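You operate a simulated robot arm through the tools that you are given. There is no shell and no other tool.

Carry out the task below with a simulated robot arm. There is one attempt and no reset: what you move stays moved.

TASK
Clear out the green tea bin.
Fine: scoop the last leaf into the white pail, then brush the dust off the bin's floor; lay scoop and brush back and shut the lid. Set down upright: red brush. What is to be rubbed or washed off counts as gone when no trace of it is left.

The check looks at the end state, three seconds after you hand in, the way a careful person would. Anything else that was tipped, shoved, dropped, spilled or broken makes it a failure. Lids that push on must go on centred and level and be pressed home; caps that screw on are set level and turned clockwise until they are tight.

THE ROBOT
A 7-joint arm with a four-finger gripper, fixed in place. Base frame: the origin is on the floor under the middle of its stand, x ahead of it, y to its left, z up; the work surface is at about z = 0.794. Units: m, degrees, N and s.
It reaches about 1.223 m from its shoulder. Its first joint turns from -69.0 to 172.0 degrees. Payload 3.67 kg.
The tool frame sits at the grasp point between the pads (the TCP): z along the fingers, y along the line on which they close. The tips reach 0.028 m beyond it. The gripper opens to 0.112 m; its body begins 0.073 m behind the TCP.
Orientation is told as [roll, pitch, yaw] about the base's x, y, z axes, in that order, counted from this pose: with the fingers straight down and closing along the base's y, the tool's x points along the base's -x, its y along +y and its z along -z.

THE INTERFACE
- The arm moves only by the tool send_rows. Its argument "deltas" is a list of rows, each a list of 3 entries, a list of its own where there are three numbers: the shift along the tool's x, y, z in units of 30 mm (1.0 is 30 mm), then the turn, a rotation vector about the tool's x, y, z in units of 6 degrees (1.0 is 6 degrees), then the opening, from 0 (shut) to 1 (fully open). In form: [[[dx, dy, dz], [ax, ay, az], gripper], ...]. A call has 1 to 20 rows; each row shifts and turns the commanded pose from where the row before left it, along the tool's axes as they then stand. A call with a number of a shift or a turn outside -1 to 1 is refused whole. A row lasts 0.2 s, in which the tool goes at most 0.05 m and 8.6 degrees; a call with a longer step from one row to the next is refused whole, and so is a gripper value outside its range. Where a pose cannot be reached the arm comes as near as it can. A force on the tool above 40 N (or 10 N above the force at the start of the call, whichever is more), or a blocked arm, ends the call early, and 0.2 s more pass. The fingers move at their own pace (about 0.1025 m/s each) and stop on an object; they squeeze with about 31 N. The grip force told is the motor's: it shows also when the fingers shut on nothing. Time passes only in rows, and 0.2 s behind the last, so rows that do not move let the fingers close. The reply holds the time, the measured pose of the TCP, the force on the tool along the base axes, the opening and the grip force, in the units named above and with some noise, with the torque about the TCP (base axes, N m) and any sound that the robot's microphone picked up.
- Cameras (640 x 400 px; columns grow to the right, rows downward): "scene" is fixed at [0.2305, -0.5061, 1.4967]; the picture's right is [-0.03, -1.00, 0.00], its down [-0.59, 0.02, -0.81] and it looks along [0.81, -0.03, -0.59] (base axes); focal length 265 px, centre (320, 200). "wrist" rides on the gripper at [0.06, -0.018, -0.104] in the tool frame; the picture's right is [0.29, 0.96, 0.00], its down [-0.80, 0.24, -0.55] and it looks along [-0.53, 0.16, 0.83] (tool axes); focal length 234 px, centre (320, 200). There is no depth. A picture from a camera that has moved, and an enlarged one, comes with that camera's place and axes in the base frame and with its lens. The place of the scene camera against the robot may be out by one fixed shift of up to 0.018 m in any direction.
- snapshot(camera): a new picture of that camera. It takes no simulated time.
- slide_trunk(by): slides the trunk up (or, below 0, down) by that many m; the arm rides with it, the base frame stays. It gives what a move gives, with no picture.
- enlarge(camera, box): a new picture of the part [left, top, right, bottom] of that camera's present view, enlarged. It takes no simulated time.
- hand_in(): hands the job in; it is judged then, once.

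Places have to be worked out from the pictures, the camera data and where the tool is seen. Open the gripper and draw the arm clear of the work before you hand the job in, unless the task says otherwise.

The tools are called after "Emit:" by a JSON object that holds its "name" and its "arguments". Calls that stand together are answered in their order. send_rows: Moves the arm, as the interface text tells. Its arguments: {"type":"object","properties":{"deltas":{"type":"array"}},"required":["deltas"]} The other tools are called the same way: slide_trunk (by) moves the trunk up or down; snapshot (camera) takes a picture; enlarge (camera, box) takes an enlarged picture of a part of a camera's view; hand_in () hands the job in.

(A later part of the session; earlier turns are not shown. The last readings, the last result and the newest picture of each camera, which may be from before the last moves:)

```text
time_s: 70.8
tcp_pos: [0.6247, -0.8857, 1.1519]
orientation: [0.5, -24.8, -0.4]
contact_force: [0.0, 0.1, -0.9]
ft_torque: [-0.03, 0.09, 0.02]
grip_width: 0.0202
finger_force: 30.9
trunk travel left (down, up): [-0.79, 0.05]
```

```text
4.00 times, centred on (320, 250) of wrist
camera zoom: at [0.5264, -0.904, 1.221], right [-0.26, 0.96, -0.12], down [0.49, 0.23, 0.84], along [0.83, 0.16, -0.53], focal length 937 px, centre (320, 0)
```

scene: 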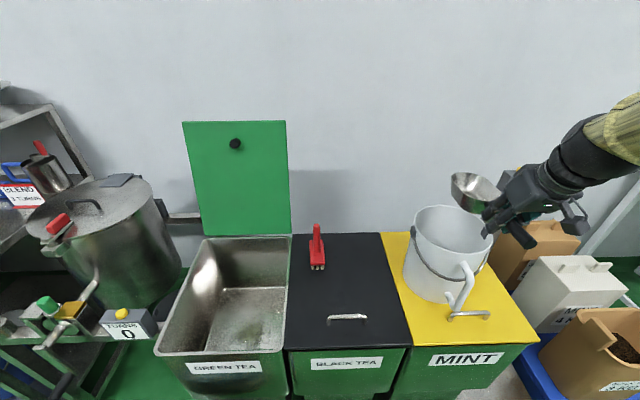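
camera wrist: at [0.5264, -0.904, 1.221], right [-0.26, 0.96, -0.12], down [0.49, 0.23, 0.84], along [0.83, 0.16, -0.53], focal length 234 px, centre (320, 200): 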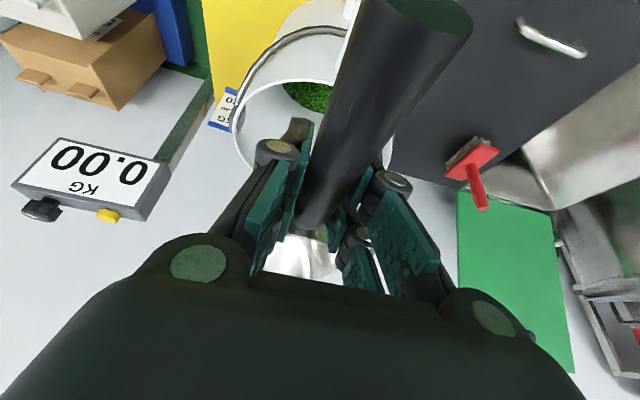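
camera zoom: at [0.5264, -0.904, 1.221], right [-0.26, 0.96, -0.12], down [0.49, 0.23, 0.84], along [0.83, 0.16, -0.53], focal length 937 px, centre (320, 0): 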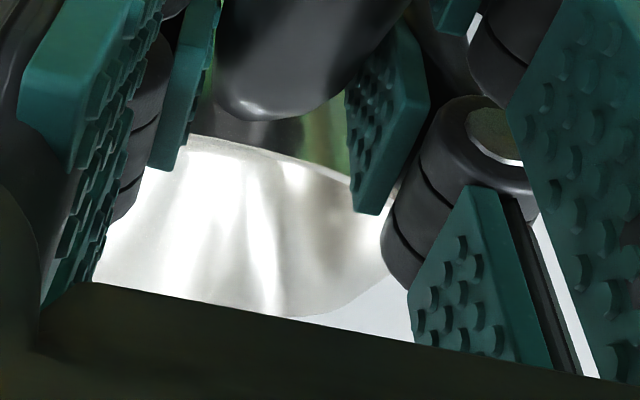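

I carry the scoop back over the black lid at its old place (shifted about 1 cm right to stay clear of the lid bar), adjust pitch by 3°, and descend to just above the lid.

Emit:
{"name": "send_rows", "arguments": {"deltas": [[[-0.219, 0.963, 0.102], [0, 0, 0], 0], [[-0.219, 0.963, 0.102], [0, 0, 0], 0], [[-0.219, 0.963, 0.102], [0, 0, 0], 0], [[-0.219, 0.963, 0.102], [0, 0, 0], 0], [[-0.219, 0.963, 0.102], [0, 0, 0], 0], [[-0.219, 0.963, 0.102], [0, 0, 0], 0], [[-0.219, 0.963, 0.102], [0, 0, 0], 0], [[-0.219, 0.963, 0.102], [0, 0, 0], 0], [[0, 0, 0], [0, -0.5, 0], 0], [[0, 0, 0], [0, 0, 0], 0], [[0, 0, 0], [0, 0, 0], 0]]}}

Emit:
{"name": "send_rows", "arguments": {"deltas": [[[0.469, 0, 0.883], [0, 0, 0], 0], [[0.469, 0, 0.883], [0, 0, 0], 0], [[0.469, 0, 0.883], [0, 0, 0], 0], [[0.469, 0, 0.883], [0, 0, 0], 0], [[0.469, 0, 0.883], [0, 0, 0], 0], [[0.469, 0, 0.883], [0, 0, 0], 0], [[0.469, 0, 0.883], [0, 0, 0], 0], [[0, 0, 0], [0, 0, 0], 0], [[0, 0, 0], [0, 0, 0], 0]]}}

Emit:
{"name": "snapshot", "arguments": {"camera": "scene"}}

Emit:
{"name": "snapshot", "arguments": {"camera": "wrist"}}

```text
time_s: 71.3
tcp_pos: [0.6306, -0.7856, 1.1847]
orientation: [-2.6, -24.7, 0.5]
contact_force: [-1.9, -0.3, -4.5]
ft_torque: [-0.04, -0.07, -0.03]
grip_width: 0.0205
finger_force: 31.0
trunk travel left (down, up): [-0.79, 0.05]
stopped in row 2: the arm was blocked; the commanded pose is now the measured one
```

```text
time_s: 73.3
tcp_pos: [0.6252, -0.7881, 0.983]
orientation: [-3.0, -24.8, 0.8]
contact_force: [1.9, 0.1, 0.2]
ft_torque: [-0.01, 0.06, 0.06]
grip_width: 0.0001
finger_force: 31.1
trunk travel left (down, up): [-0.79, 0.05]
```

```text
taken
```

scene: 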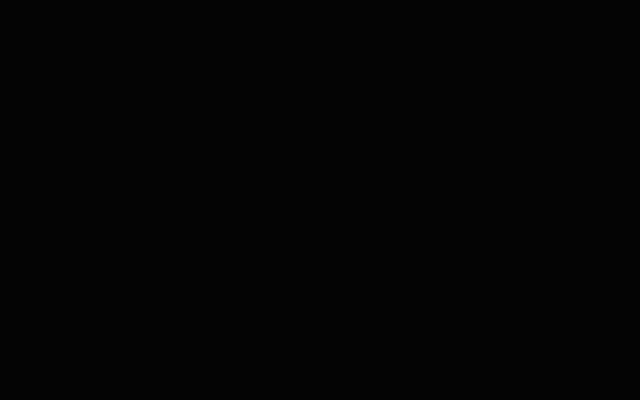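

```text
taken
camera wrist: at [0.5263, -0.803, 1.052], right [-0.26, 0.95, -0.16], down [0.49, 0.27, 0.83], along [0.83, 0.13, -0.54], focal length 234 px, centre (320, 200)
```

wrist: 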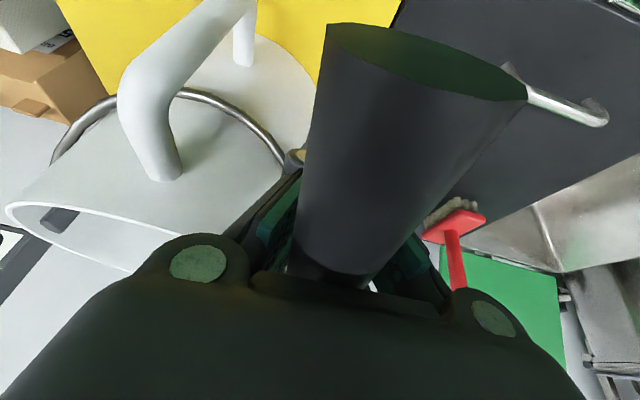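

The first move was blocked after two rows and the following descent pushed the bowl onto the pail's rim, sliding the handle up between the fingers to the palm; that was my mistake in chaining the calls. The scoop is now caged between palm and shut fingers. I stop and inspect closely before moving.

Emit:
{"name": "enlarge", "arguments": {"camera": "wrist", "box": [0, 0, 320, 280]}}

Emit:
{"name": "enlarge", "arguments": {"camera": "wrist", "box": [240, 100, 520, 310]}}

```text
1.43 times, centred on (160, 140) of wrist
camera zoom: at [0.5263, -0.803, 1.052], right [-0.26, 0.95, -0.16], down [0.49, 0.27, 0.83], along [0.83, 0.13, -0.54], focal length 334 px, centre (549, 286)
```

zoom: 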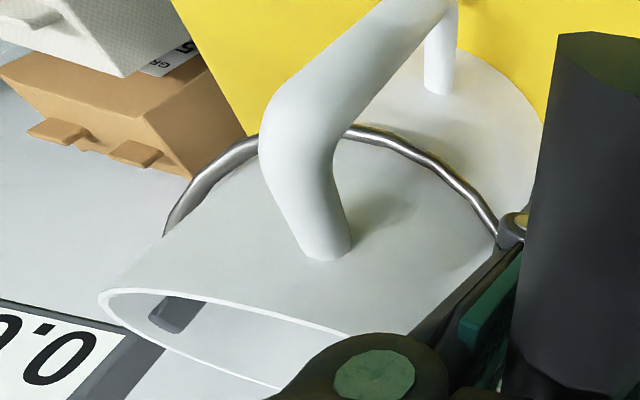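

```text
1.90 times, centred on (380, 205) of wrist
camera zoom: at [0.5263, -0.803, 1.052], right [-0.26, 0.95, -0.16], down [0.49, 0.27, 0.83], along [0.83, 0.13, -0.54], focal length 446 px, centre (206, 190)
```

zoom: 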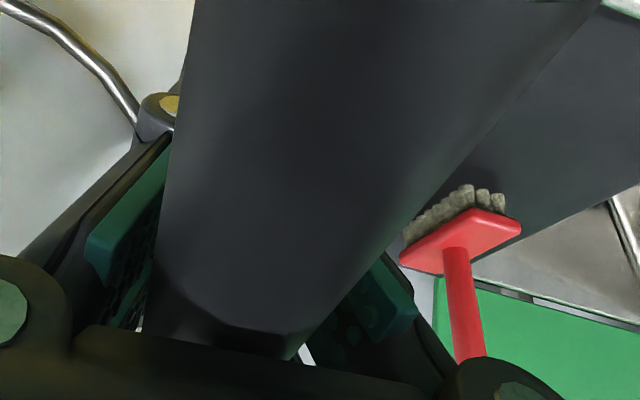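

The pail stands upright and the handle lies caged against the palm. I lift straight up slowly by about 4 cm and check that the scoop follows.

Emit:
{"name": "send_rows", "arguments": {"deltas": [[[-0.14, 0, -0.3], [0, 0, 0], 0], [[-0.14, 0, -0.3], [0, 0, 0], 0], [[-0.14, 0, -0.3], [0, 0, 0], 0], [[-0.14, 0, -0.3], [0, 0, 0], 0], [[0, 0, 0], [0, 0, 0], 0]]}}

Emit:
{"name": "snapshot", "arguments": {"camera": "wrist"}}

Emit:
{"name": "snapshot", "arguments": {"camera": "scene"}}

```text
time_s: 74.5
tcp_pos: [0.6245, -0.7958, 1.0156]
orientation: [-2.1, -24.8, 0.6]
contact_force: [-0.7, 0.7, -1.1]
ft_torque: [-0.01, 0.15, 0.01]
grip_width: 0.0059
finger_force: 31.5
trunk travel left (down, up): [-0.79, 0.05]
```

```text
taken
camera wrist: at [0.5259, -0.8113, 1.0844], right [-0.26, 0.95, -0.16], down [0.49, 0.27, 0.83], along [0.83, 0.14, -0.54], focal length 234 px, centre (320, 200)
```

wrist: 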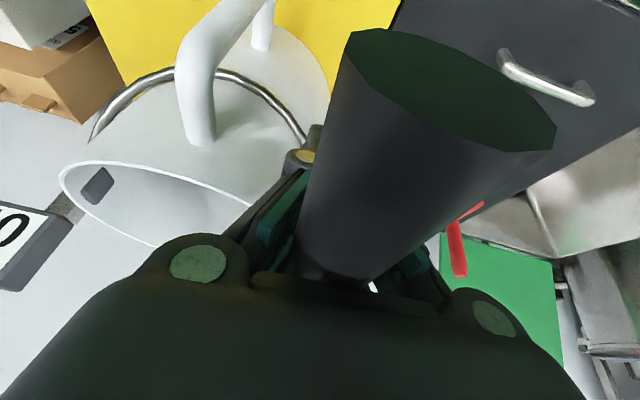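

```text
taken
```

scene: 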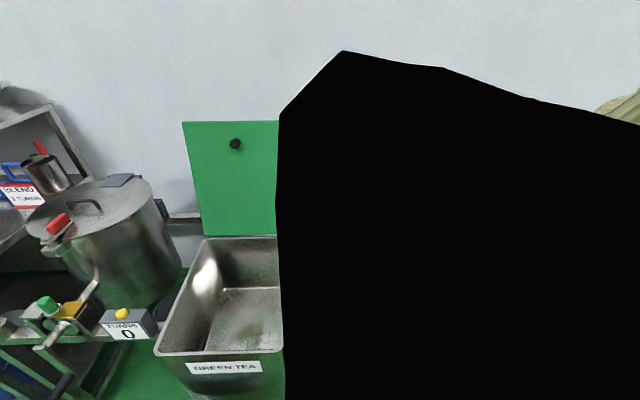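

The scoop follows, hanging in the cage (about 1.1 N). I raise slowly further to about z 1.12 to clear the pail rim fully.

Emit:
{"name": "send_rows", "arguments": {"deltas": [[[-0.2, 0, -0.43], [0, 0, 0], 0], [[-0.2, 0, -0.43], [0, 0, 0], 0], [[-0.2, 0, -0.43], [0, 0, 0], 0], [[-0.2, 0, -0.43], [0, 0, 0], 0], [[-0.2, 0, -0.43], [0, 0, 0], 0], [[-0.2, 0, -0.43], [0, 0, 0], 0], [[-0.2, 0, -0.43], [0, 0, 0], 0], [[0, 0, 0], [0, 0, 0], 0]]}}

Emit:
{"name": "snapshot", "arguments": {"camera": "wrist"}}

Emit:
{"name": "snapshot", "arguments": {"camera": "scene"}}

```text
time_s: 76.3
tcp_pos: [0.6246, -0.7908, 1.1123]
orientation: [-2.3, -24.8, 0.6]
contact_force: [0.5, 0.0, -1.6]
ft_torque: [-0.07, 0.15, 0.01]
grip_width: 0.0062
finger_force: 31.0
trunk travel left (down, up): [-0.79, 0.05]
```

```text
taken
camera wrist: at [0.5268, -0.8067, 1.182], right [-0.26, 0.95, -0.15], down [0.49, 0.27, 0.83], along [0.83, 0.14, -0.54], focal length 234 px, centre (320, 200)
```

wrist: 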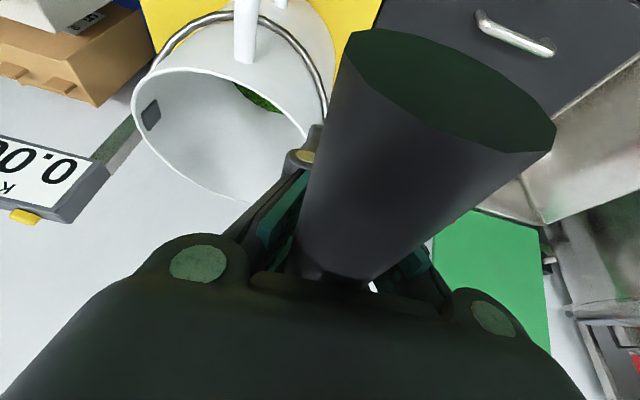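

```text
taken
```

scene: 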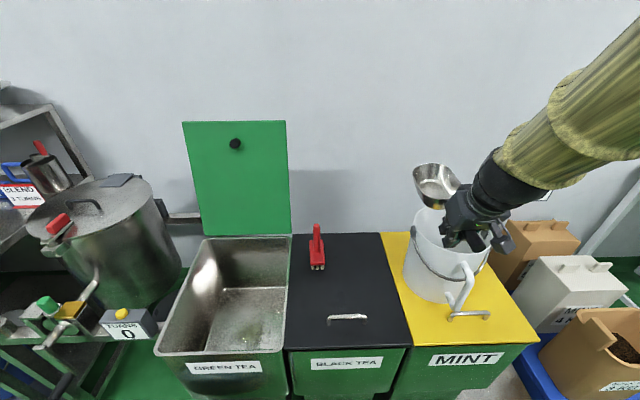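

The scene view is back: the scoop is in the gripper with its bowl forward, and the pail is where it was. I zoom to see how the scoop hangs and to verify the pail.

Emit:
{"name": "enlarge", "arguments": {"camera": "scene", "box": [400, 140, 540, 280]}}

Emit:
{"name": "enlarge", "arguments": {"camera": "scene", "box": [380, 190, 540, 350]}}

```text
2.86 times, centred on (470, 210) of scene
camera zoom: at [0.2305, -0.5061, 1.4967], right [-0.03, -1.0, 0.0], down [-0.59, 0.02, -0.81], along [0.81, -0.03, -0.59], focal length 757 px, centre (-109, 171)
```

zoom: 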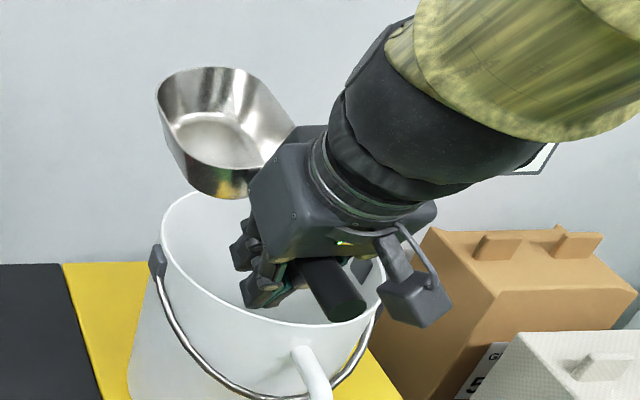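

```text
2.50 times, centred on (460, 270) of scene
camera zoom: at [0.2305, -0.5061, 1.4967], right [-0.03, -1.0, 0.0], down [-0.59, 0.02, -0.81], along [0.81, -0.03, -0.59], focal length 662 px, centre (-30, 25)
```

zoom: 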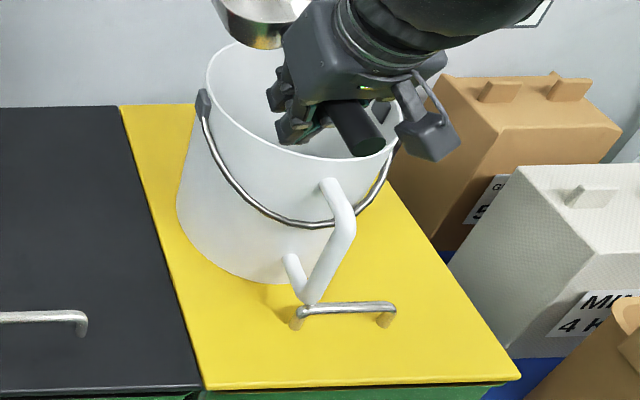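

The pail stands exactly as before. I now move slowly left toward the scoop's place, in small steps, keeping the lean so the scoop stays nose-up in the cage.

Emit:
{"name": "send_rows", "arguments": {"deltas": [[[-0.12, 0.4, 0.056], [0, 0, 0], 0], [[-0.12, 0.4, 0.056], [0, 0, 0], 0], [[-0.12, 0.4, 0.056], [0, 0, 0], 0], [[-0.12, 0.4, 0.056], [0, 0, 0], 0], [[-0.12, 0.4, 0.056], [0, 0, 0], 0], [[0, 0, 0], [0, 0, 0], 0]]}}

Emit:
{"name": "snapshot", "arguments": {"camera": "scene"}}

Emit:
{"name": "snapshot", "arguments": {"camera": "wrist"}}

```text
time_s: 77.8
tcp_pos: [0.6462, -0.7273, 1.1135]
orientation: [-2.5, -24.8, 0.7]
contact_force: [0.3, -0.7, -0.8]
ft_torque: [-0.01, 0.12, 0.04]
grip_width: 0.006
finger_force: 31.0
trunk travel left (down, up): [-0.79, 0.05]
```

```text
taken
```

scene: 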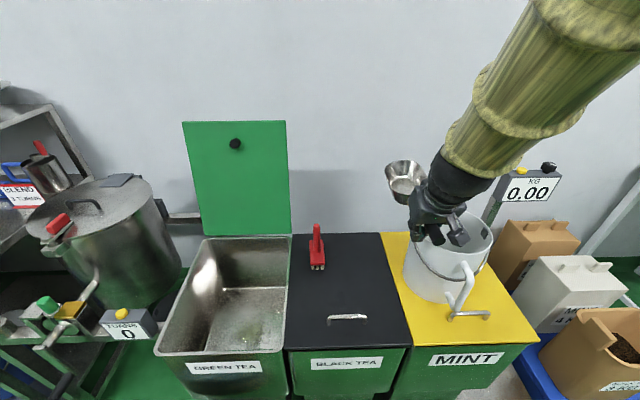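

```text
taken
camera wrist: at [0.5463, -0.7424, 1.1817], right [-0.26, 0.95, -0.16], down [0.49, 0.27, 0.83], along [0.83, 0.13, -0.54], focal length 234 px, centre (320, 200)
```

wrist: 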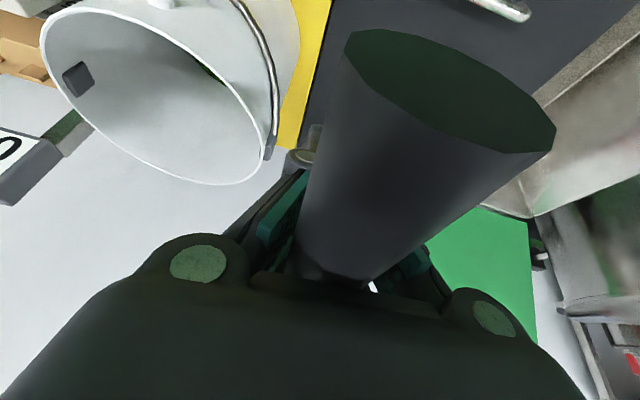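

Still secure. I continue to y ≈ -0.658 and correct the small roll.

Emit:
{"name": "send_rows", "arguments": {"deltas": [[[-0.133, 0.46, 0.062], [-0.075, 0, 0.035], 0], [[-0.133, 0.46, 0.062], [-0.075, 0, 0.035], 0], [[-0.133, 0.46, 0.062], [-0.075, 0, 0.035], 0], [[-0.133, 0.46, 0.062], [-0.075, 0, 0.035], 0], [[-0.133, 0.46, 0.062], [-0.075, 0, 0.035], 0], [[0, 0, 0], [0, 0, 0], 0], [[0, 0, 0], [0, 0, 0], 0]]}}

Emit:
{"name": "enlarge", "arguments": {"camera": "scene", "box": [300, 140, 480, 340]}}

```text
time_s: 79.3
tcp_pos: [0.6669, -0.6641, 1.1087]
orientation: [0.6, -24.8, -0.6]
contact_force: [-0.5, -0.1, -1.5]
ft_torque: [0.0, 0.13, -0.03]
grip_width: 0.0062
finger_force: 31.1
trunk travel left (down, up): [-0.79, 0.05]
```

```text
2.00 times, centred on (390, 240) of scene
camera zoom: at [0.2305, -0.5061, 1.4967], right [-0.03, -1.0, 0.0], down [-0.59, 0.02, -0.81], along [0.81, -0.03, -0.59], focal length 530 px, centre (180, 120)
```

zoom: 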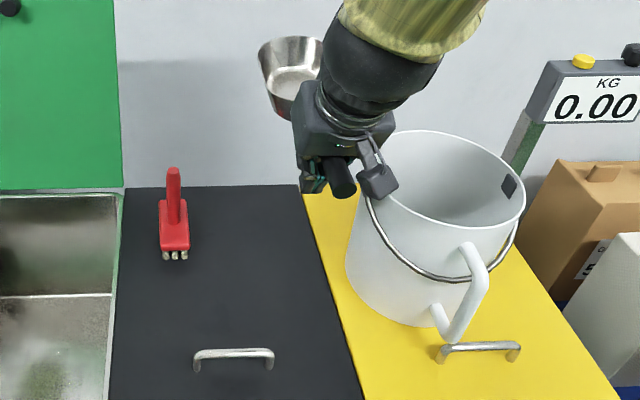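

The scoop hangs at the right place above the lid. I now slowly rotate the gripper to lean about 13° forward, so that the bowl's front will touch the lid slightly before the fingertips.

Emit:
{"name": "send_rows", "arguments": {"deltas": [[[0, 0, 0], [0, 0.633, 0], 0], [[0, 0, 0], [0, 0.633, 0], 0], [[0, 0, 0], [0, 0.633, 0], 0], [[0, 0, 0], [0, 0.633, 0], 0], [[0, 0, 0], [0, 0.633, 0], 0], [[0, 0, 0], [0, 0.633, 0], 0], [[0, 0, 0], [0, 0.633, 0], 0], [[0, 0, 0], [0, 0.633, 0], 0], [[0, 0, 0], [0, 0.633, 0], 0], [[0, 0, 0], [0, 0.633, 0], 0], [[0, 0, 0], [0, 0, 0], 0], [[0, 0, 0], [0, 0, 0], 0]]}}

Emit:
{"name": "snapshot", "arguments": {"camera": "scene"}}

Emit:
{"name": "snapshot", "arguments": {"camera": "wrist"}}

```text
time_s: 82.0
tcp_pos: [0.6674, -0.6586, 1.1108]
orientation: [0.2, 13.2, -0.2]
contact_force: [1.4, 0.3, -0.7]
ft_torque: [-0.01, 0.16, 0.02]
grip_width: 0.0061
finger_force: 31.0
trunk travel left (down, up): [-0.79, 0.05]
```

```text
taken
```

scene: 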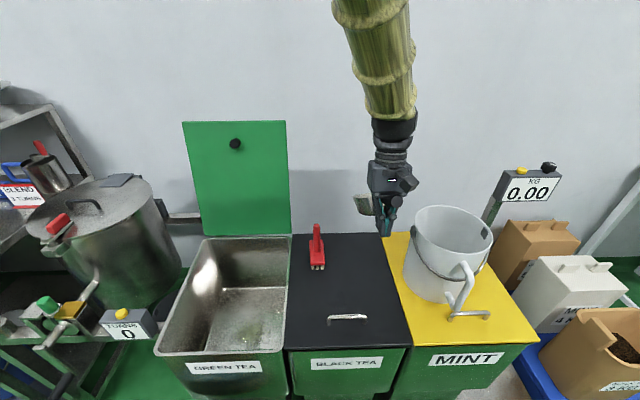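

```text
taken
camera wrist: at [0.633, -0.677, 1.2244], right [-0.27, 0.96, 0.07], down [0.9, 0.23, 0.36], along [0.33, 0.16, -0.93], focal length 234 px, centre (320, 200)
```

wrist: 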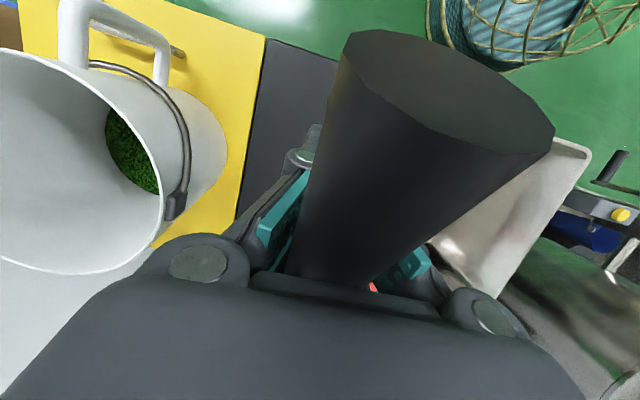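

Scoop keeps its place in the grip. I add 3° more forward lean for fingertip clearance and descend to z ≈ 0.90.

Emit:
{"name": "send_rows", "arguments": {"deltas": [[[0, 0, 0], [0, 0.5, 0], 0], [[-0.138, 0, 0.48], [0, 0, 0], 0], [[-0.276, 0, 0.961], [0, 0, 0], 0], [[-0.276, 0, 0.961], [0, 0, 0], 0], [[-0.276, 0, 0.961], [0, 0, 0], 0], [[-0.276, 0, 0.961], [0, 0, 0], 0], [[-0.276, 0, 0.961], [0, 0, 0], 0], [[-0.276, 0, 0.961], [0, 0, 0], 0], [[-0.138, 0, 0.48], [0, 0, 0], 0], [[0, 0, 0], [0, 0, 0], 0]]}}

Emit:
{"name": "snapshot", "arguments": {"camera": "wrist"}}

Emit:
{"name": "enlarge", "arguments": {"camera": "scene", "box": [290, 180, 450, 340]}}

```text
time_s: 84.2
tcp_pos: [0.6673, -0.6563, 0.9002]
orientation: [0.2, 16.2, -0.2]
contact_force: [0.0, 0.4, -1.4]
ft_torque: [0.03, 0.16, 0.02]
grip_width: 0.0058
finger_force: 31.1
trunk travel left (down, up): [-0.79, 0.05]
```

```text
taken
camera wrist: at [0.6382, -0.6752, 1.017], right [-0.27, 0.96, 0.08], down [0.92, 0.23, 0.31], along [0.28, 0.16, -0.95], focal length 234 px, centre (320, 200)
```

wrist: 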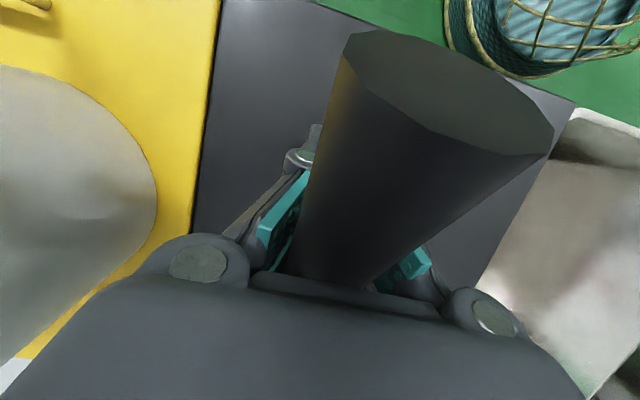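

```text
2.50 times, centred on (370, 260) of scene
camera zoom: at [0.2305, -0.5061, 1.4967], right [-0.03, -1.0, 0.0], down [-0.59, 0.02, -0.81], along [0.81, -0.03, -0.59], focal length 662 px, centre (195, 50)
```

zoom: 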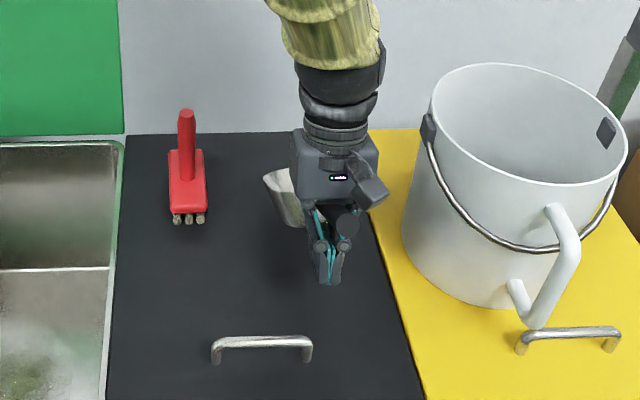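

Aligned as expected. I descend 4.5 cm, then in 4 mm steps until the bowl touches the lid.

Emit:
{"name": "send_rows", "arguments": {"deltas": [[[-0.138, 0, 0.48], [0, 0, 0], 0], [[-0.138, 0, 0.48], [0, 0, 0], 0], [[-0.138, 0, 0.48], [0, 0, 0], 0], [[0, 0, 0], [0, 0, 0], 0]]}}

Emit:
{"name": "send_rows", "arguments": {"deltas": [[[-0.037, 0, 0.128], [0, 0, 0], 0], [[0, 0, 0], [0, 0, 0], 0]]}}

Emit:
{"name": "send_rows", "arguments": {"deltas": [[[-0.037, 0, 0.128], [0, 0, 0], 0], [[0, 0, 0], [0, 0, 0], 0]]}}

Emit:
{"name": "enlarge", "arguments": {"camera": "scene", "box": [320, 220, 420, 320]}}

```text
time_s: 85.2
tcp_pos: [0.6668, -0.6576, 0.8558]
orientation: [0.3, 16.1, -0.3]
contact_force: [0.5, 0.3, -0.4]
ft_torque: [-0.04, 0.04, -0.01]
grip_width: 0.0059
finger_force: 31.0
trunk travel left (down, up): [-0.79, 0.05]
```

```text
time_s: 85.8
tcp_pos: [0.6674, -0.6574, 0.8516]
orientation: [0.2, 16.1, -0.3]
contact_force: [0.5, 0.1, -0.9]
ft_torque: [0.0, 0.06, -0.01]
grip_width: 0.0061
finger_force: 31.3
trunk travel left (down, up): [-0.79, 0.05]
```

```text
time_s: 86.3
tcp_pos: [0.6679, -0.6566, 0.8478]
orientation: [0.2, 16.0, -0.3]
contact_force: [0.8, 0.3, 0.0]
ft_torque: [-0.04, 0.06, 0.01]
grip_width: 0.0063
finger_force: 30.9
trunk travel left (down, up): [-0.79, 0.05]
```

```text
4.00 times, centred on (370, 270) of scene
camera zoom: at [0.2305, -0.5061, 1.4967], right [-0.03, -1.0, 0.0], down [-0.59, 0.02, -0.81], along [0.81, -0.03, -0.59], focal length 1060 px, centre (120, -80)
```

zoom: 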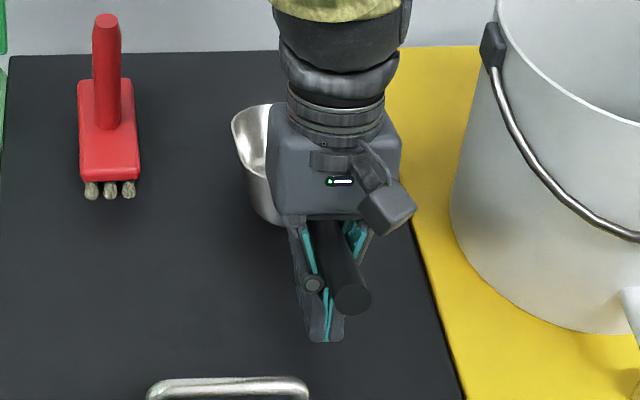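

The torque dropped and the weight is coming off, so the bowl touches the lid. I keep lowering in 4 mm steps while the fingertips still have clearance, to bring the handle as low as possible.

Emit:
{"name": "send_rows", "arguments": {"deltas": [[[-0.037, 0, 0.128], [0, 0, 0], 0], [[0, 0, 0], [0, 0, 0], 0]]}}

Emit:
{"name": "send_rows", "arguments": {"deltas": [[[-0.037, 0, 0.128], [0, 0, 0], 0], [[0, 0, 0], [0, 0, 0], 0]]}}

Emit:
{"name": "snapshot", "arguments": {"camera": "wrist"}}

Emit:
{"name": "enlarge", "arguments": {"camera": "scene", "box": [320, 220, 420, 320]}}

```text
time_s: 87.0
tcp_pos: [0.6683, -0.6563, 0.8444]
orientation: [0.2, 16.1, -0.3]
contact_force: [1.1, -0.1, -1.3]
ft_torque: [-0.02, 0.05, 0.01]
grip_width: 0.0062
finger_force: 31.0
trunk travel left (down, up): [-0.79, 0.05]
```

```text
time_s: 87.5
tcp_pos: [0.668, -0.6566, 0.8415]
orientation: [0.2, 16.0, -0.3]
contact_force: [-0.3, -0.4, -0.3]
ft_torque: [0.0, 0.03, 0.03]
grip_width: 0.0061
finger_force: 31.3
trunk travel left (down, up): [-0.79, 0.05]
```

```text
taken
camera wrist: at [0.6386, -0.6761, 0.9563], right [-0.27, 0.96, 0.08], down [0.92, 0.23, 0.31], along [0.28, 0.16, -0.95], focal length 234 px, centre (320, 200)
```

wrist: 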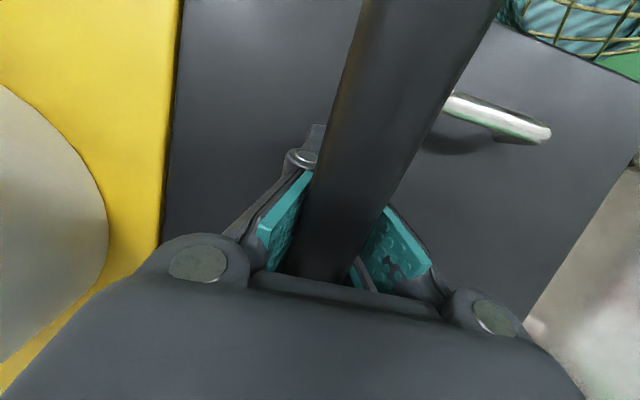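

```text
4.00 times, centred on (370, 270) of scene
camera zoom: at [0.2305, -0.5061, 1.4967], right [-0.03, -1.0, 0.0], down [-0.59, 0.02, -0.81], along [0.81, -0.03, -0.59], focal length 1060 px, centre (120, -80)
```

zoom: 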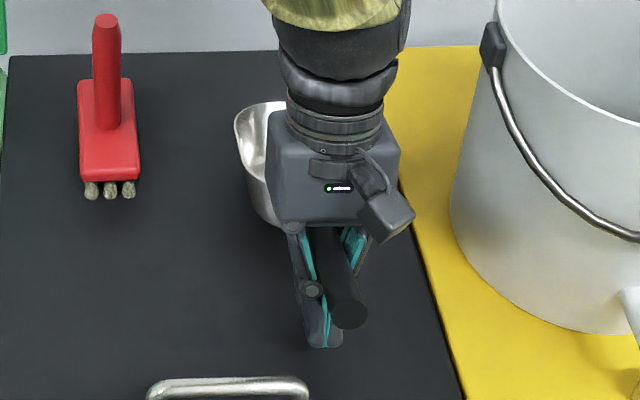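

The handle is sliding and turning in the cage as the lid takes the bowl, which is what I want. One more 4 mm step, then I open the fingers very gradually so the handle settles down between them.

Emit:
{"name": "send_rows", "arguments": {"deltas": [[[-0.037, 0, 0.128], [0, 0, 0], 0], [[0, 0, 0], [0, 0, 0], 0.06], [[0, 0, 0], [0, 0, 0], 0.08], [[0, 0, 0], [0, 0, 0], 0.1]]}}

Emit:
{"name": "snapshot", "arguments": {"camera": "wrist"}}

Emit:
{"name": "enlarge", "arguments": {"camera": "scene", "box": [320, 220, 420, 320]}}

```text
time_s: 88.5
tcp_pos: [0.6675, -0.6565, 0.8369]
orientation: [0.2, 16.1, -0.2]
contact_force: [-0.1, 0.1, -0.6]
ft_torque: [0.03, -0.01, 0.0]
grip_width: 0.0113
finger_force: 0.2
trunk travel left (down, up): [-0.79, 0.05]
```

```text
taken
camera wrist: at [0.6383, -0.676, 0.9519], right [-0.27, 0.96, 0.08], down [0.92, 0.23, 0.31], along [0.28, 0.16, -0.95], focal length 234 px, centre (320, 200)
```

wrist: 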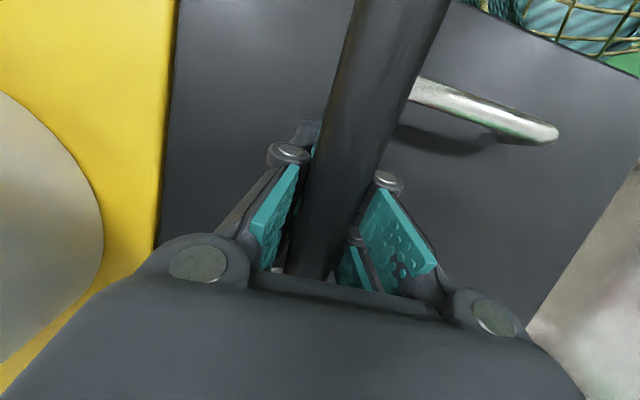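

```text
4.00 times, centred on (370, 270) of scene
camera zoom: at [0.2305, -0.5061, 1.4967], right [-0.03, -1.0, 0.0], down [-0.59, 0.02, -0.81], along [0.81, -0.03, -0.59], focal length 1060 px, centre (120, -80)
```

zoom: 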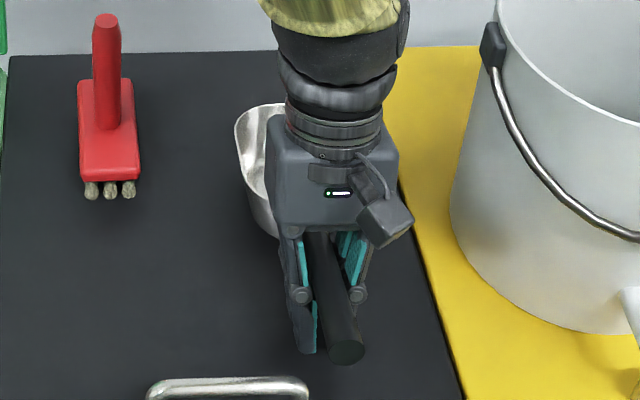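

It works: the handle is sinking gradually as the fingers open. I continue opening in tiny steps.

Emit:
{"name": "send_rows", "arguments": {"deltas": [[[0, 0, 0], [0, 0, 0], 0.115], [[0, 0, 0], [0, 0, 0], 0.13], [[0, 0, 0], [0, 0, 0], 0.145], [[0, 0, 0], [0, 0, 0], 0.155]]}}

Emit:
{"name": "snapshot", "arguments": {"camera": "wrist"}}

Emit:
{"name": "enlarge", "arguments": {"camera": "scene", "box": [320, 220, 420, 320]}}

```text
time_s: 89.5
tcp_pos: [0.6676, -0.6573, 0.8371]
orientation: [0.2, 16.1, -0.4]
contact_force: [0.1, -0.2, -0.1]
ft_torque: [0.0, -0.02, -0.01]
grip_width: 0.0177
finger_force: 0.3
trunk travel left (down, up): [-0.79, 0.05]
```

```text
taken
camera wrist: at [0.6383, -0.6759, 0.952], right [-0.27, 0.96, 0.08], down [0.92, 0.23, 0.31], along [0.28, 0.16, -0.95], focal length 234 px, centre (320, 200)
```

wrist: 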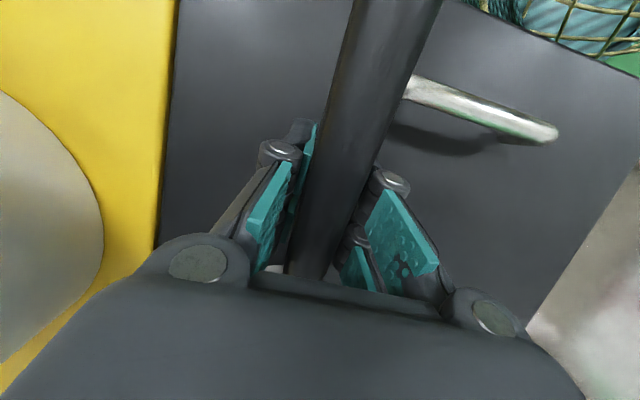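

```text
4.00 times, centred on (370, 270) of scene
camera zoom: at [0.2305, -0.5061, 1.4967], right [-0.03, -1.0, 0.0], down [-0.59, 0.02, -0.81], along [0.81, -0.03, -0.59], focal length 1060 px, centre (120, -80)
```

zoom: 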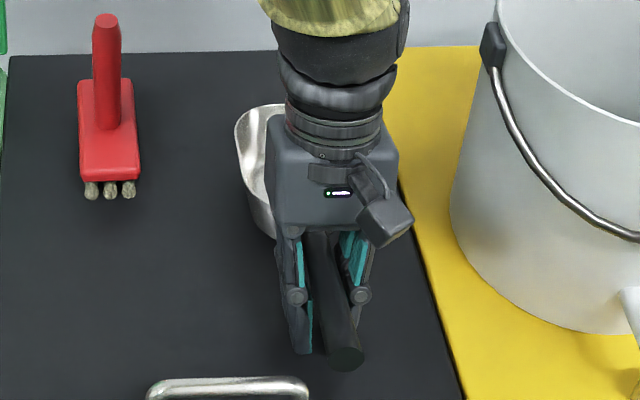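

Still settling gently; I keep opening in small steps.

Emit:
{"name": "send_rows", "arguments": {"deltas": [[[0, 0, 0], [0, 0, 0], 0.165], [[0, 0, 0], [0, 0, 0], 0.175], [[0, 0, 0], [0, 0, 0], 0.185], [[0, 0, 0], [0, 0, 0], 0.195], [[0, 0, 0], [0, 0, 0], 0.205]]}}

Emit:
{"name": "enlarge", "arguments": {"camera": "scene", "box": [320, 220, 420, 320]}}

Emit:
{"name": "send_rows", "arguments": {"deltas": [[[0, 0, 0], [0, 0, 0], 0.22], [[0, 0, 0], [0, 0, 0], 0.235], [[0, 0, 0], [0, 0, 0], 0.25], [[0, 0, 0], [0, 0, 0], 0.27]]}}

Emit:
{"name": "enlarge", "arguments": {"camera": "scene", "box": [320, 220, 420, 320]}}

Emit:
{"name": "snapshot", "arguments": {"camera": "wrist"}}

```text
time_s: 90.8
tcp_pos: [0.6675, -0.6572, 0.8361]
orientation: [0.1, 16.2, -0.3]
contact_force: [-1.4, 0.6, 0.8]
ft_torque: [0.01, -0.02, 0.01]
grip_width: 0.023
finger_force: 0.0
trunk travel left (down, up): [-0.79, 0.05]
```

```text
4.00 times, centred on (370, 270) of scene
camera zoom: at [0.2305, -0.5061, 1.4967], right [-0.03, -1.0, 0.0], down [-0.59, 0.02, -0.81], along [0.81, -0.03, -0.59], focal length 1060 px, centre (120, -80)
```

zoom: 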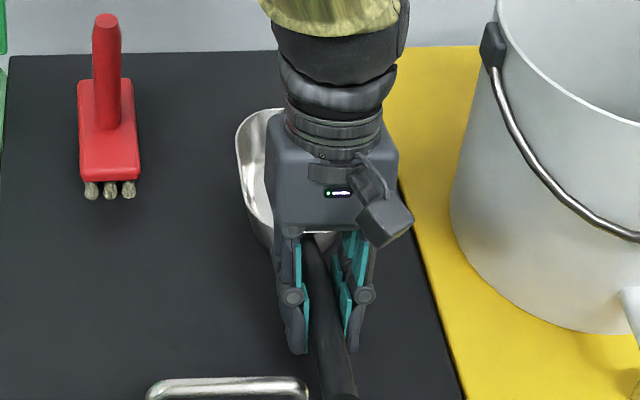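

```text
time_s: 91.8
tcp_pos: [0.6674, -0.657, 0.8352]
orientation: [0.2, 16.1, -0.3]
contact_force: [0.4, 0.1, 0.1]
ft_torque: [0.0, 0.02, 0.01]
grip_width: 0.0303
finger_force: 0.1
trunk travel left (down, up): [-0.79, 0.05]
```

```text
4.00 times, centred on (370, 270) of scene
camera zoom: at [0.2305, -0.5061, 1.4967], right [-0.03, -1.0, 0.0], down [-0.59, 0.02, -0.81], along [0.81, -0.03, -0.59], focal length 1060 px, centre (120, -80)
```

zoom: 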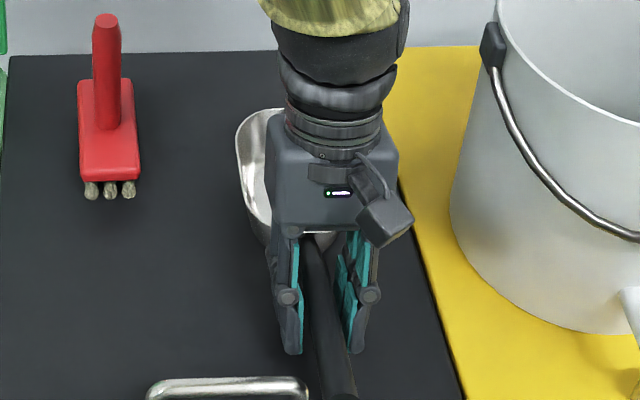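

```text
taken
camera wrist: at [0.6383, -0.6759, 0.9521], right [-0.27, 0.96, 0.08], down [0.92, 0.23, 0.31], along [0.28, 0.16, -0.95], focal length 234 px, centre (320, 200)
```

wrist: 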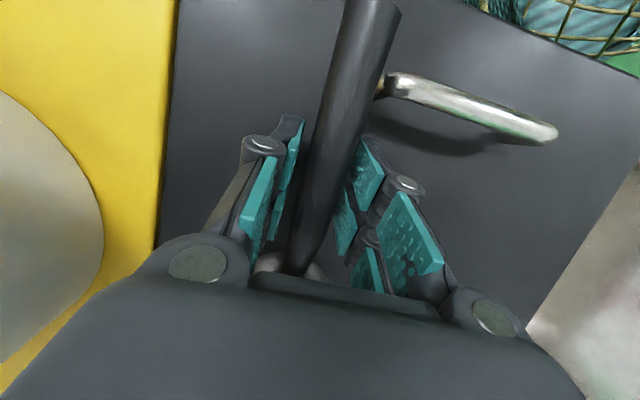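

The scoop now lies flat on the lid. I open a bit more and withdraw straight up.

Emit:
{"name": "send_rows", "arguments": {"deltas": [[[0, 0, 0], [0, 0, 0], 0.35], [[0, 0, 0], [0, 0, 0], 0.45], [[0.138, 0, -0.48], [0, 0, 0], 0.5], [[0.276, 0, -0.961], [0, 0, 0], 0.5], [[0.276, 0, -0.961], [0, 0, 0], 0.5], [[0.276, 0, -0.961], [0, 0, 0], 0.5], [[0.276, 0, -0.961], [0, 0, 0], 0.5], [[0.276, 0, -0.961], [0, 0, 0], 0.5], [[0.276, 0, -0.961], [0, 0, 0], 0.5], [[0.276, 0, -0.961], [0, 0, 0], 0.5], [[0.276, 0, -0.961], [0, 0, 0], 0.5], [[0, 0, 0], [0, 0, 0], 0.5]]}}

Emit:
{"name": "snapshot", "arguments": {"camera": "scene"}}

Emit:
{"name": "enlarge", "arguments": {"camera": "scene", "box": [300, 220, 420, 340]}}

Emit:
{"name": "snapshot", "arguments": {"camera": "wrist"}}

```text
time_s: 94.3
tcp_pos: [0.6695, -0.6568, 1.0919]
orientation: [0.2, 16.2, -0.3]
contact_force: [-0.5, 1.0, -0.7]
ft_torque: [0.01, 0.01, 0.04]
grip_width: 0.056
finger_force: 0.1
trunk travel left (down, up): [-0.79, 0.05]
```

```text
taken
```

scene: 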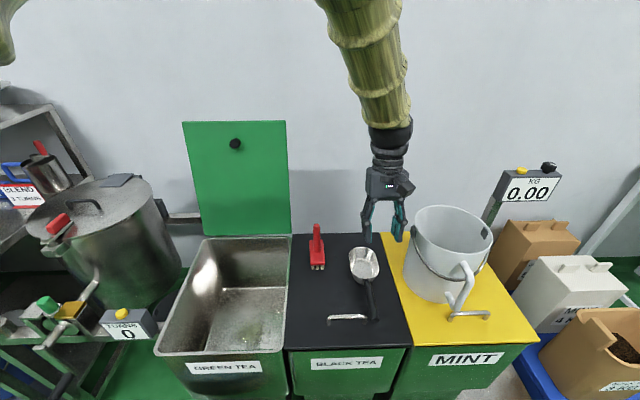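

```text
3.33 times, centred on (360, 280) of scene
camera zoom: at [0.2305, -0.5061, 1.4967], right [-0.03, -1.0, 0.0], down [-0.59, 0.02, -0.81], along [0.81, -0.03, -0.59], focal length 883 px, centre (187, -67)
```

zoom: 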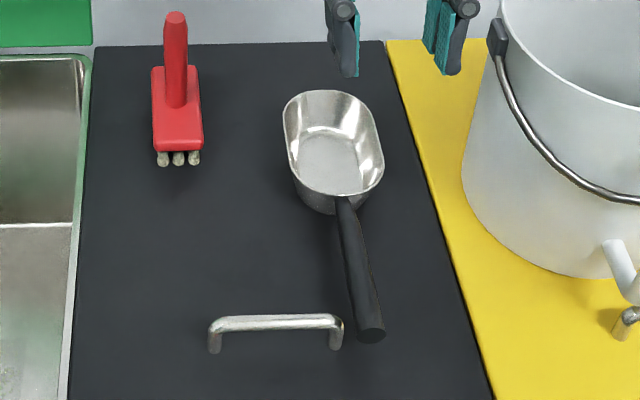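

```text
taken
camera wrist: at [0.6398, -0.6762, 1.2079], right [-0.27, 0.96, 0.08], down [0.92, 0.23, 0.31], along [0.28, 0.16, -0.95], focal length 234 px, centre (320, 200)
```

wrist: 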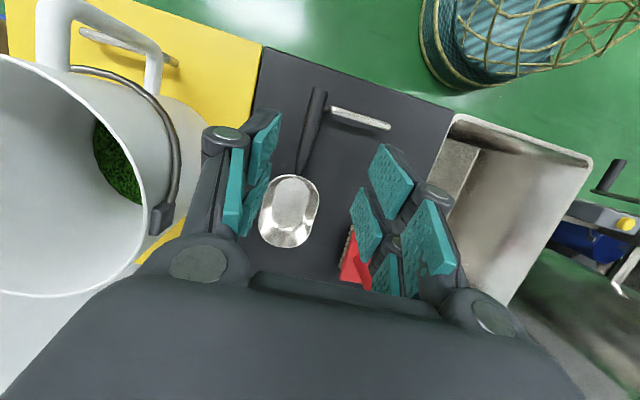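

The scoop is back beside the lid bar, flat and close to its old place, with nothing else disturbed. Next the brush: I bring the gripper vertical and move to above it for a measuring view.

Emit:
{"name": "send_rows", "arguments": {"deltas": [[[0, 0, 0], [0, -0.9, 0], 0.7], [[0, 0, 0], [0, -0.9, 0], 0.8], [[0, 0, 0], [0, -0.9, 0], 1], [[-0.3, 0.35, -0.3], [0, 0, 0], 1], [[-0.65, 0.7, -0.32], [0, 0, 0], 1], [[-0.65, 0.7, -0.32], [0, 0, 0], 1], [[-0.65, 0.7, -0.32], [0, 0, 0], 1], [[-0.65, 0.7, -0.32], [0, 0, 0], 1], [[-0.65, 0.7, -0.32], [0, 0, 0], 1], [[-0.65, 0.7, -0.1], [0, 0, 0], 1], [[0, 0, 0], [0, 0, 0], 1], [[0, 0, 0], [0, 0, 0], 1]]}}

Emit:
{"name": "snapshot", "arguments": {"camera": "wrist"}}

Emit:
{"name": "snapshot", "arguments": {"camera": "scene"}}

```text
time_s: 97.0
tcp_pos: [0.7942, -0.519, 1.1534]
orientation: [0.2, 0.0, -0.3]
contact_force: [0.0, -0.2, -0.1]
ft_torque: [-0.02, -0.02, 0.05]
grip_width: 0.1119
finger_force: 0.1
trunk travel left (down, up): [-0.79, 0.05]
```

```text
taken
camera wrist: at [0.7333, -0.5391, 1.2551], right [-0.28, 0.96, 0.0], down [0.8, 0.23, 0.56], along [0.53, 0.16, -0.83], focal length 234 px, centre (320, 200)
```

wrist: 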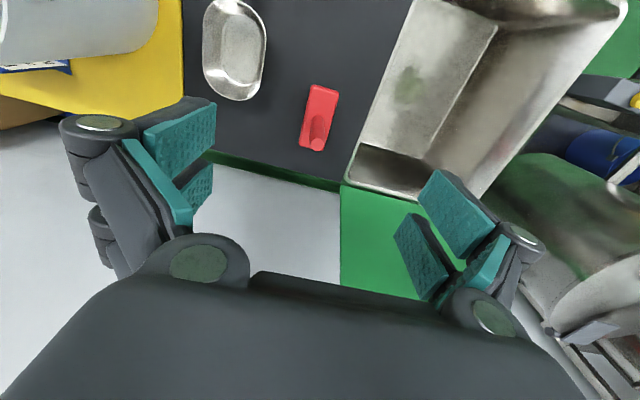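

```text
taken
```

scene: 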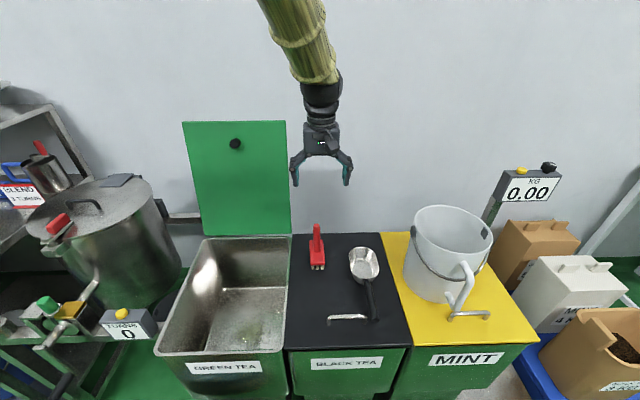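

Emit:
{"name": "enlarge", "arguments": {"camera": "wrist", "box": [270, 70, 370, 170]}}

Emit:
{"name": "enlarge", "arguments": {"camera": "wrist", "box": [340, 0, 500, 200]}}

Emit:
{"name": "enlarge", "arguments": {"camera": "scene", "box": [290, 215, 350, 275]}}

```text
4.00 times, centred on (320, 120) of wrist
camera zoom: at [0.7333, -0.5391, 1.2551], right [-0.28, 0.96, 0.0], down [0.8, 0.23, 0.56], along [0.53, 0.16, -0.83], focal length 937 px, centre (320, 520)
```

zoom: 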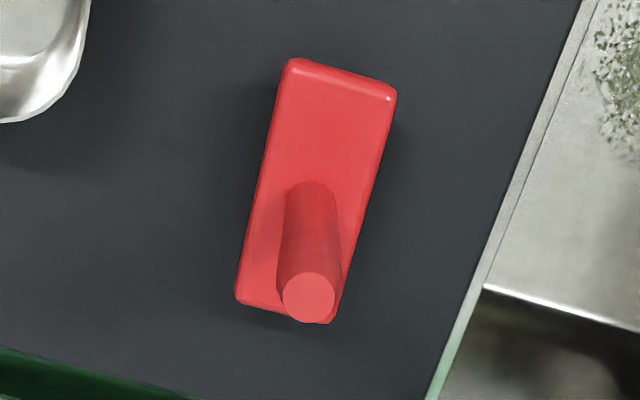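

```text
2.00 times, centred on (420, 100) of wrist
camera zoom: at [0.7333, -0.5391, 1.2551], right [-0.28, 0.96, 0.0], down [0.8, 0.23, 0.56], along [0.53, 0.16, -0.83], focal length 468 px, centre (120, 400)
```

zoom: 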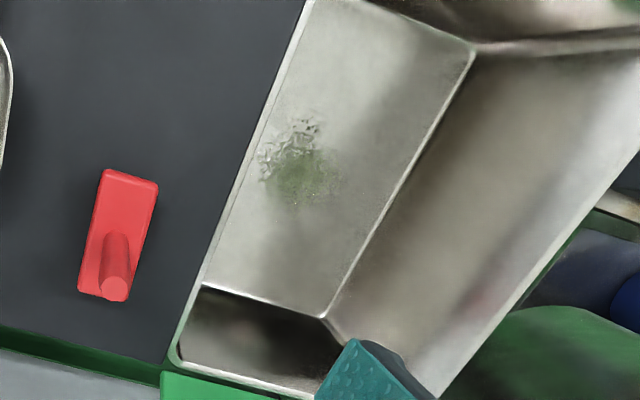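

```text
6.67 times, centred on (320, 245) of scene
camera zoom: at [0.2305, -0.5061, 1.4967], right [-0.03, -1.0, 0.0], down [-0.59, 0.02, -0.81], along [0.81, -0.03, -0.59], focal length 1766 px, centre (320, -100)
```

zoom: 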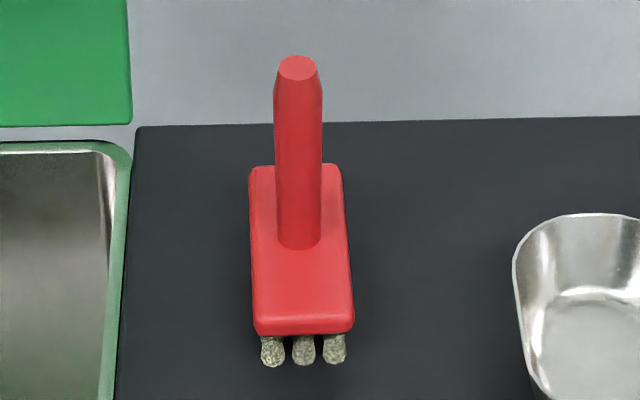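

The brush post stands at about (0.840, -0.509), top near z 0.953, and the dust patch is centred near (0.757, -0.247) with a radius of about 7 cm. I move over the post and descend partway to check alignment.

Emit:
{"name": "send_rows", "arguments": {"deltas": [[[-0.77, 0.17, 0], [0, 0, 0], 1], [[-0.77, 0.17, 0], [0, 0, 0], 1], [[0, 0, 0.9], [0, 0, 0], 1], [[0, 0, 0.9], [0, 0, 0], 1], [[0, 0, 0.9], [0, 0, 0], 1], [[0, 0, 0.9], [0, 0, 0], 1], [[0, 0, 0.9], [0, 0, 0], 1], [[0, 0, 0], [0, 0, 0], 1]]}}

Emit:
{"name": "snapshot", "arguments": {"camera": "wrist"}}

Emit:
{"name": "enlarge", "arguments": {"camera": "scene", "box": [270, 150, 390, 290]}}

```text
time_s: 98.8
tcp_pos: [0.841, -0.5119, 1.0194]
orientation: [0.2, -0.1, -0.3]
contact_force: [0.0, 0.5, 0.2]
ft_torque: [0.02, -0.01, 0.0]
grip_width: 0.1123
finger_force: 0.2
trunk travel left (down, up): [-0.79, 0.05]
```

```text
taken
camera wrist: at [0.7801, -0.5295, 1.1213], right [-0.28, 0.96, 0.0], down [0.8, 0.23, 0.56], along [0.53, 0.16, -0.83], focal length 234 px, centre (320, 200)
```

wrist: 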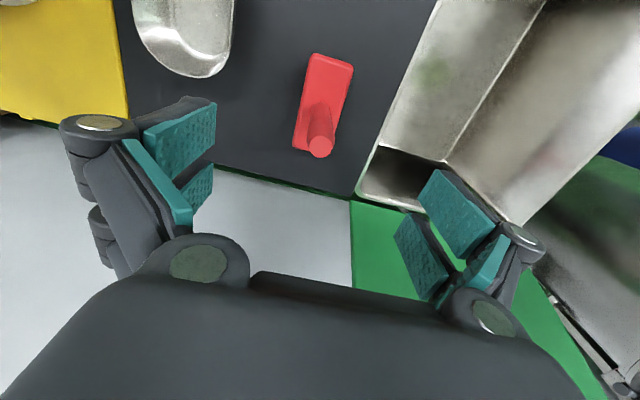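

```text
2.86 times, centred on (330, 220) of scene
camera zoom: at [0.2305, -0.5061, 1.4967], right [-0.03, -1.0, 0.0], down [-0.59, 0.02, -0.81], along [0.81, -0.03, -0.59], focal length 757 px, centre (291, 143)
```

zoom: 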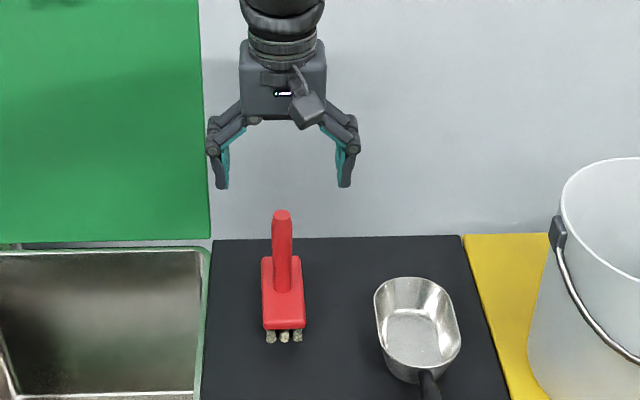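

The post is centred between the fingers. I descend 12.5 cm so that the post top comes close to the palm, then check.

Emit:
{"name": "send_rows", "arguments": {"deltas": [[[0, 0, 0.9], [0, 0, 0], 1], [[0, 0, 0.9], [0, 0, 0], 1], [[0, 0, 0.9], [0, 0, 0], 1], [[0, 0, 0.9], [0, 0, 0], 1], [[0, 0, 0.5], [0, 0, 0], 1], [[0, 0, 0], [0, 0, 0], 1]]}}

Emit:
{"name": "snapshot", "arguments": {"camera": "wrist"}}

Emit:
{"name": "enlarge", "arguments": {"camera": "scene", "box": [270, 190, 370, 290]}}

```text
time_s: 100.2
tcp_pos: [0.8424, -0.5106, 0.8968]
orientation: [0.1, -0.2, -0.3]
contact_force: [-1.1, -0.6, 0.1]
ft_torque: [0.0, -0.02, -0.01]
grip_width: 0.1121
finger_force: 0.1
trunk travel left (down, up): [-0.79, 0.05]
```

```text
taken
camera wrist: at [0.7811, -0.5295, 0.9995], right [-0.28, 0.96, 0.0], down [0.8, 0.23, 0.56], along [0.53, 0.16, -0.83], focal length 234 px, centre (320, 200)
```

wrist: 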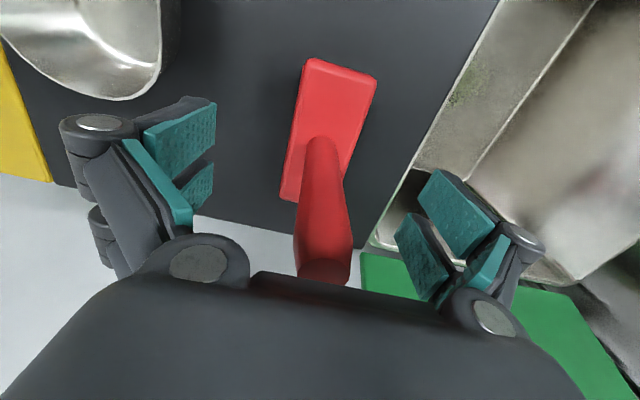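

```text
4.00 times, centred on (320, 240) of scene
camera zoom: at [0.2305, -0.5061, 1.4967], right [-0.03, -1.0, 0.0], down [-0.59, 0.02, -0.81], along [0.81, -0.03, -0.59], focal length 1060 px, centre (320, 40)
```

zoom: 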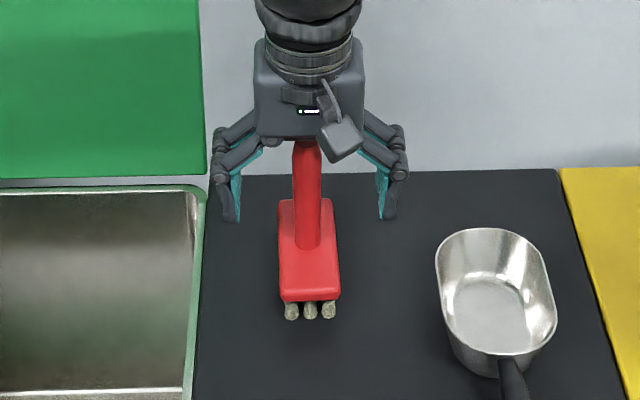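

The post is centred with its top just below the palm. I close the fingers.

Emit:
{"name": "send_rows", "arguments": {"deltas": [[[0, 0, 0], [0, 0, 0], 0], [[0, 0, 0], [0, 0, 0], 0], [[0, 0, 0], [0, 0, 0], 0], [[0, 0, 0], [0, 0, 0], 0], [[0, 0, 0], [0, 0, 0], 0]]}}

Emit:
{"name": "snapshot", "arguments": {"camera": "wrist"}}

Emit:
{"name": "enlarge", "arguments": {"camera": "scene", "box": [270, 190, 370, 290]}}

```text
time_s: 101.3
tcp_pos: [0.8418, -0.511, 0.8971]
orientation: [0.2, -0.1, -0.4]
contact_force: [-0.3, 0.0, 0.5]
ft_torque: [0.07, -0.07, 0.02]
grip_width: 0.0221
finger_force: 31.2
trunk travel left (down, up): [-0.79, 0.05]
```

```text
taken
camera wrist: at [0.7813, -0.5294, 0.9995], right [-0.28, 0.96, 0.0], down [0.8, 0.23, 0.56], along [0.53, 0.16, -0.83], focal length 234 px, centre (320, 200)
```

wrist: 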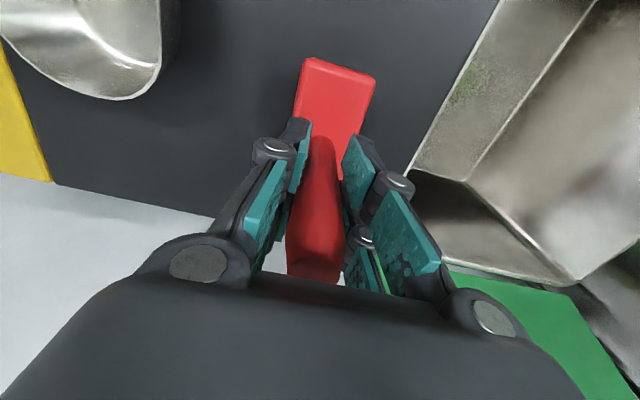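

```text
4.00 times, centred on (320, 240) of scene
camera zoom: at [0.2305, -0.5061, 1.4967], right [-0.03, -1.0, 0.0], down [-0.59, 0.02, -0.81], along [0.81, -0.03, -0.59], focal length 1060 px, centre (320, 40)
```

zoom: 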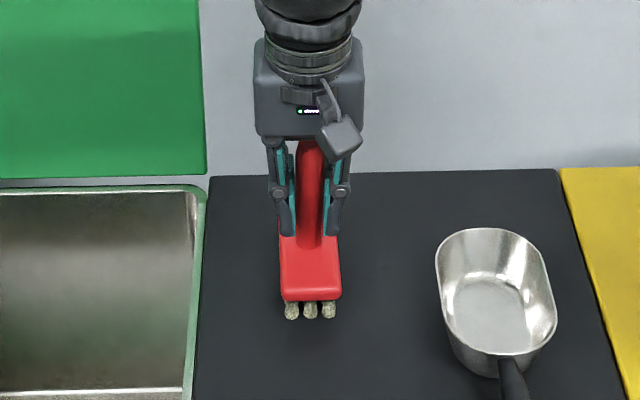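

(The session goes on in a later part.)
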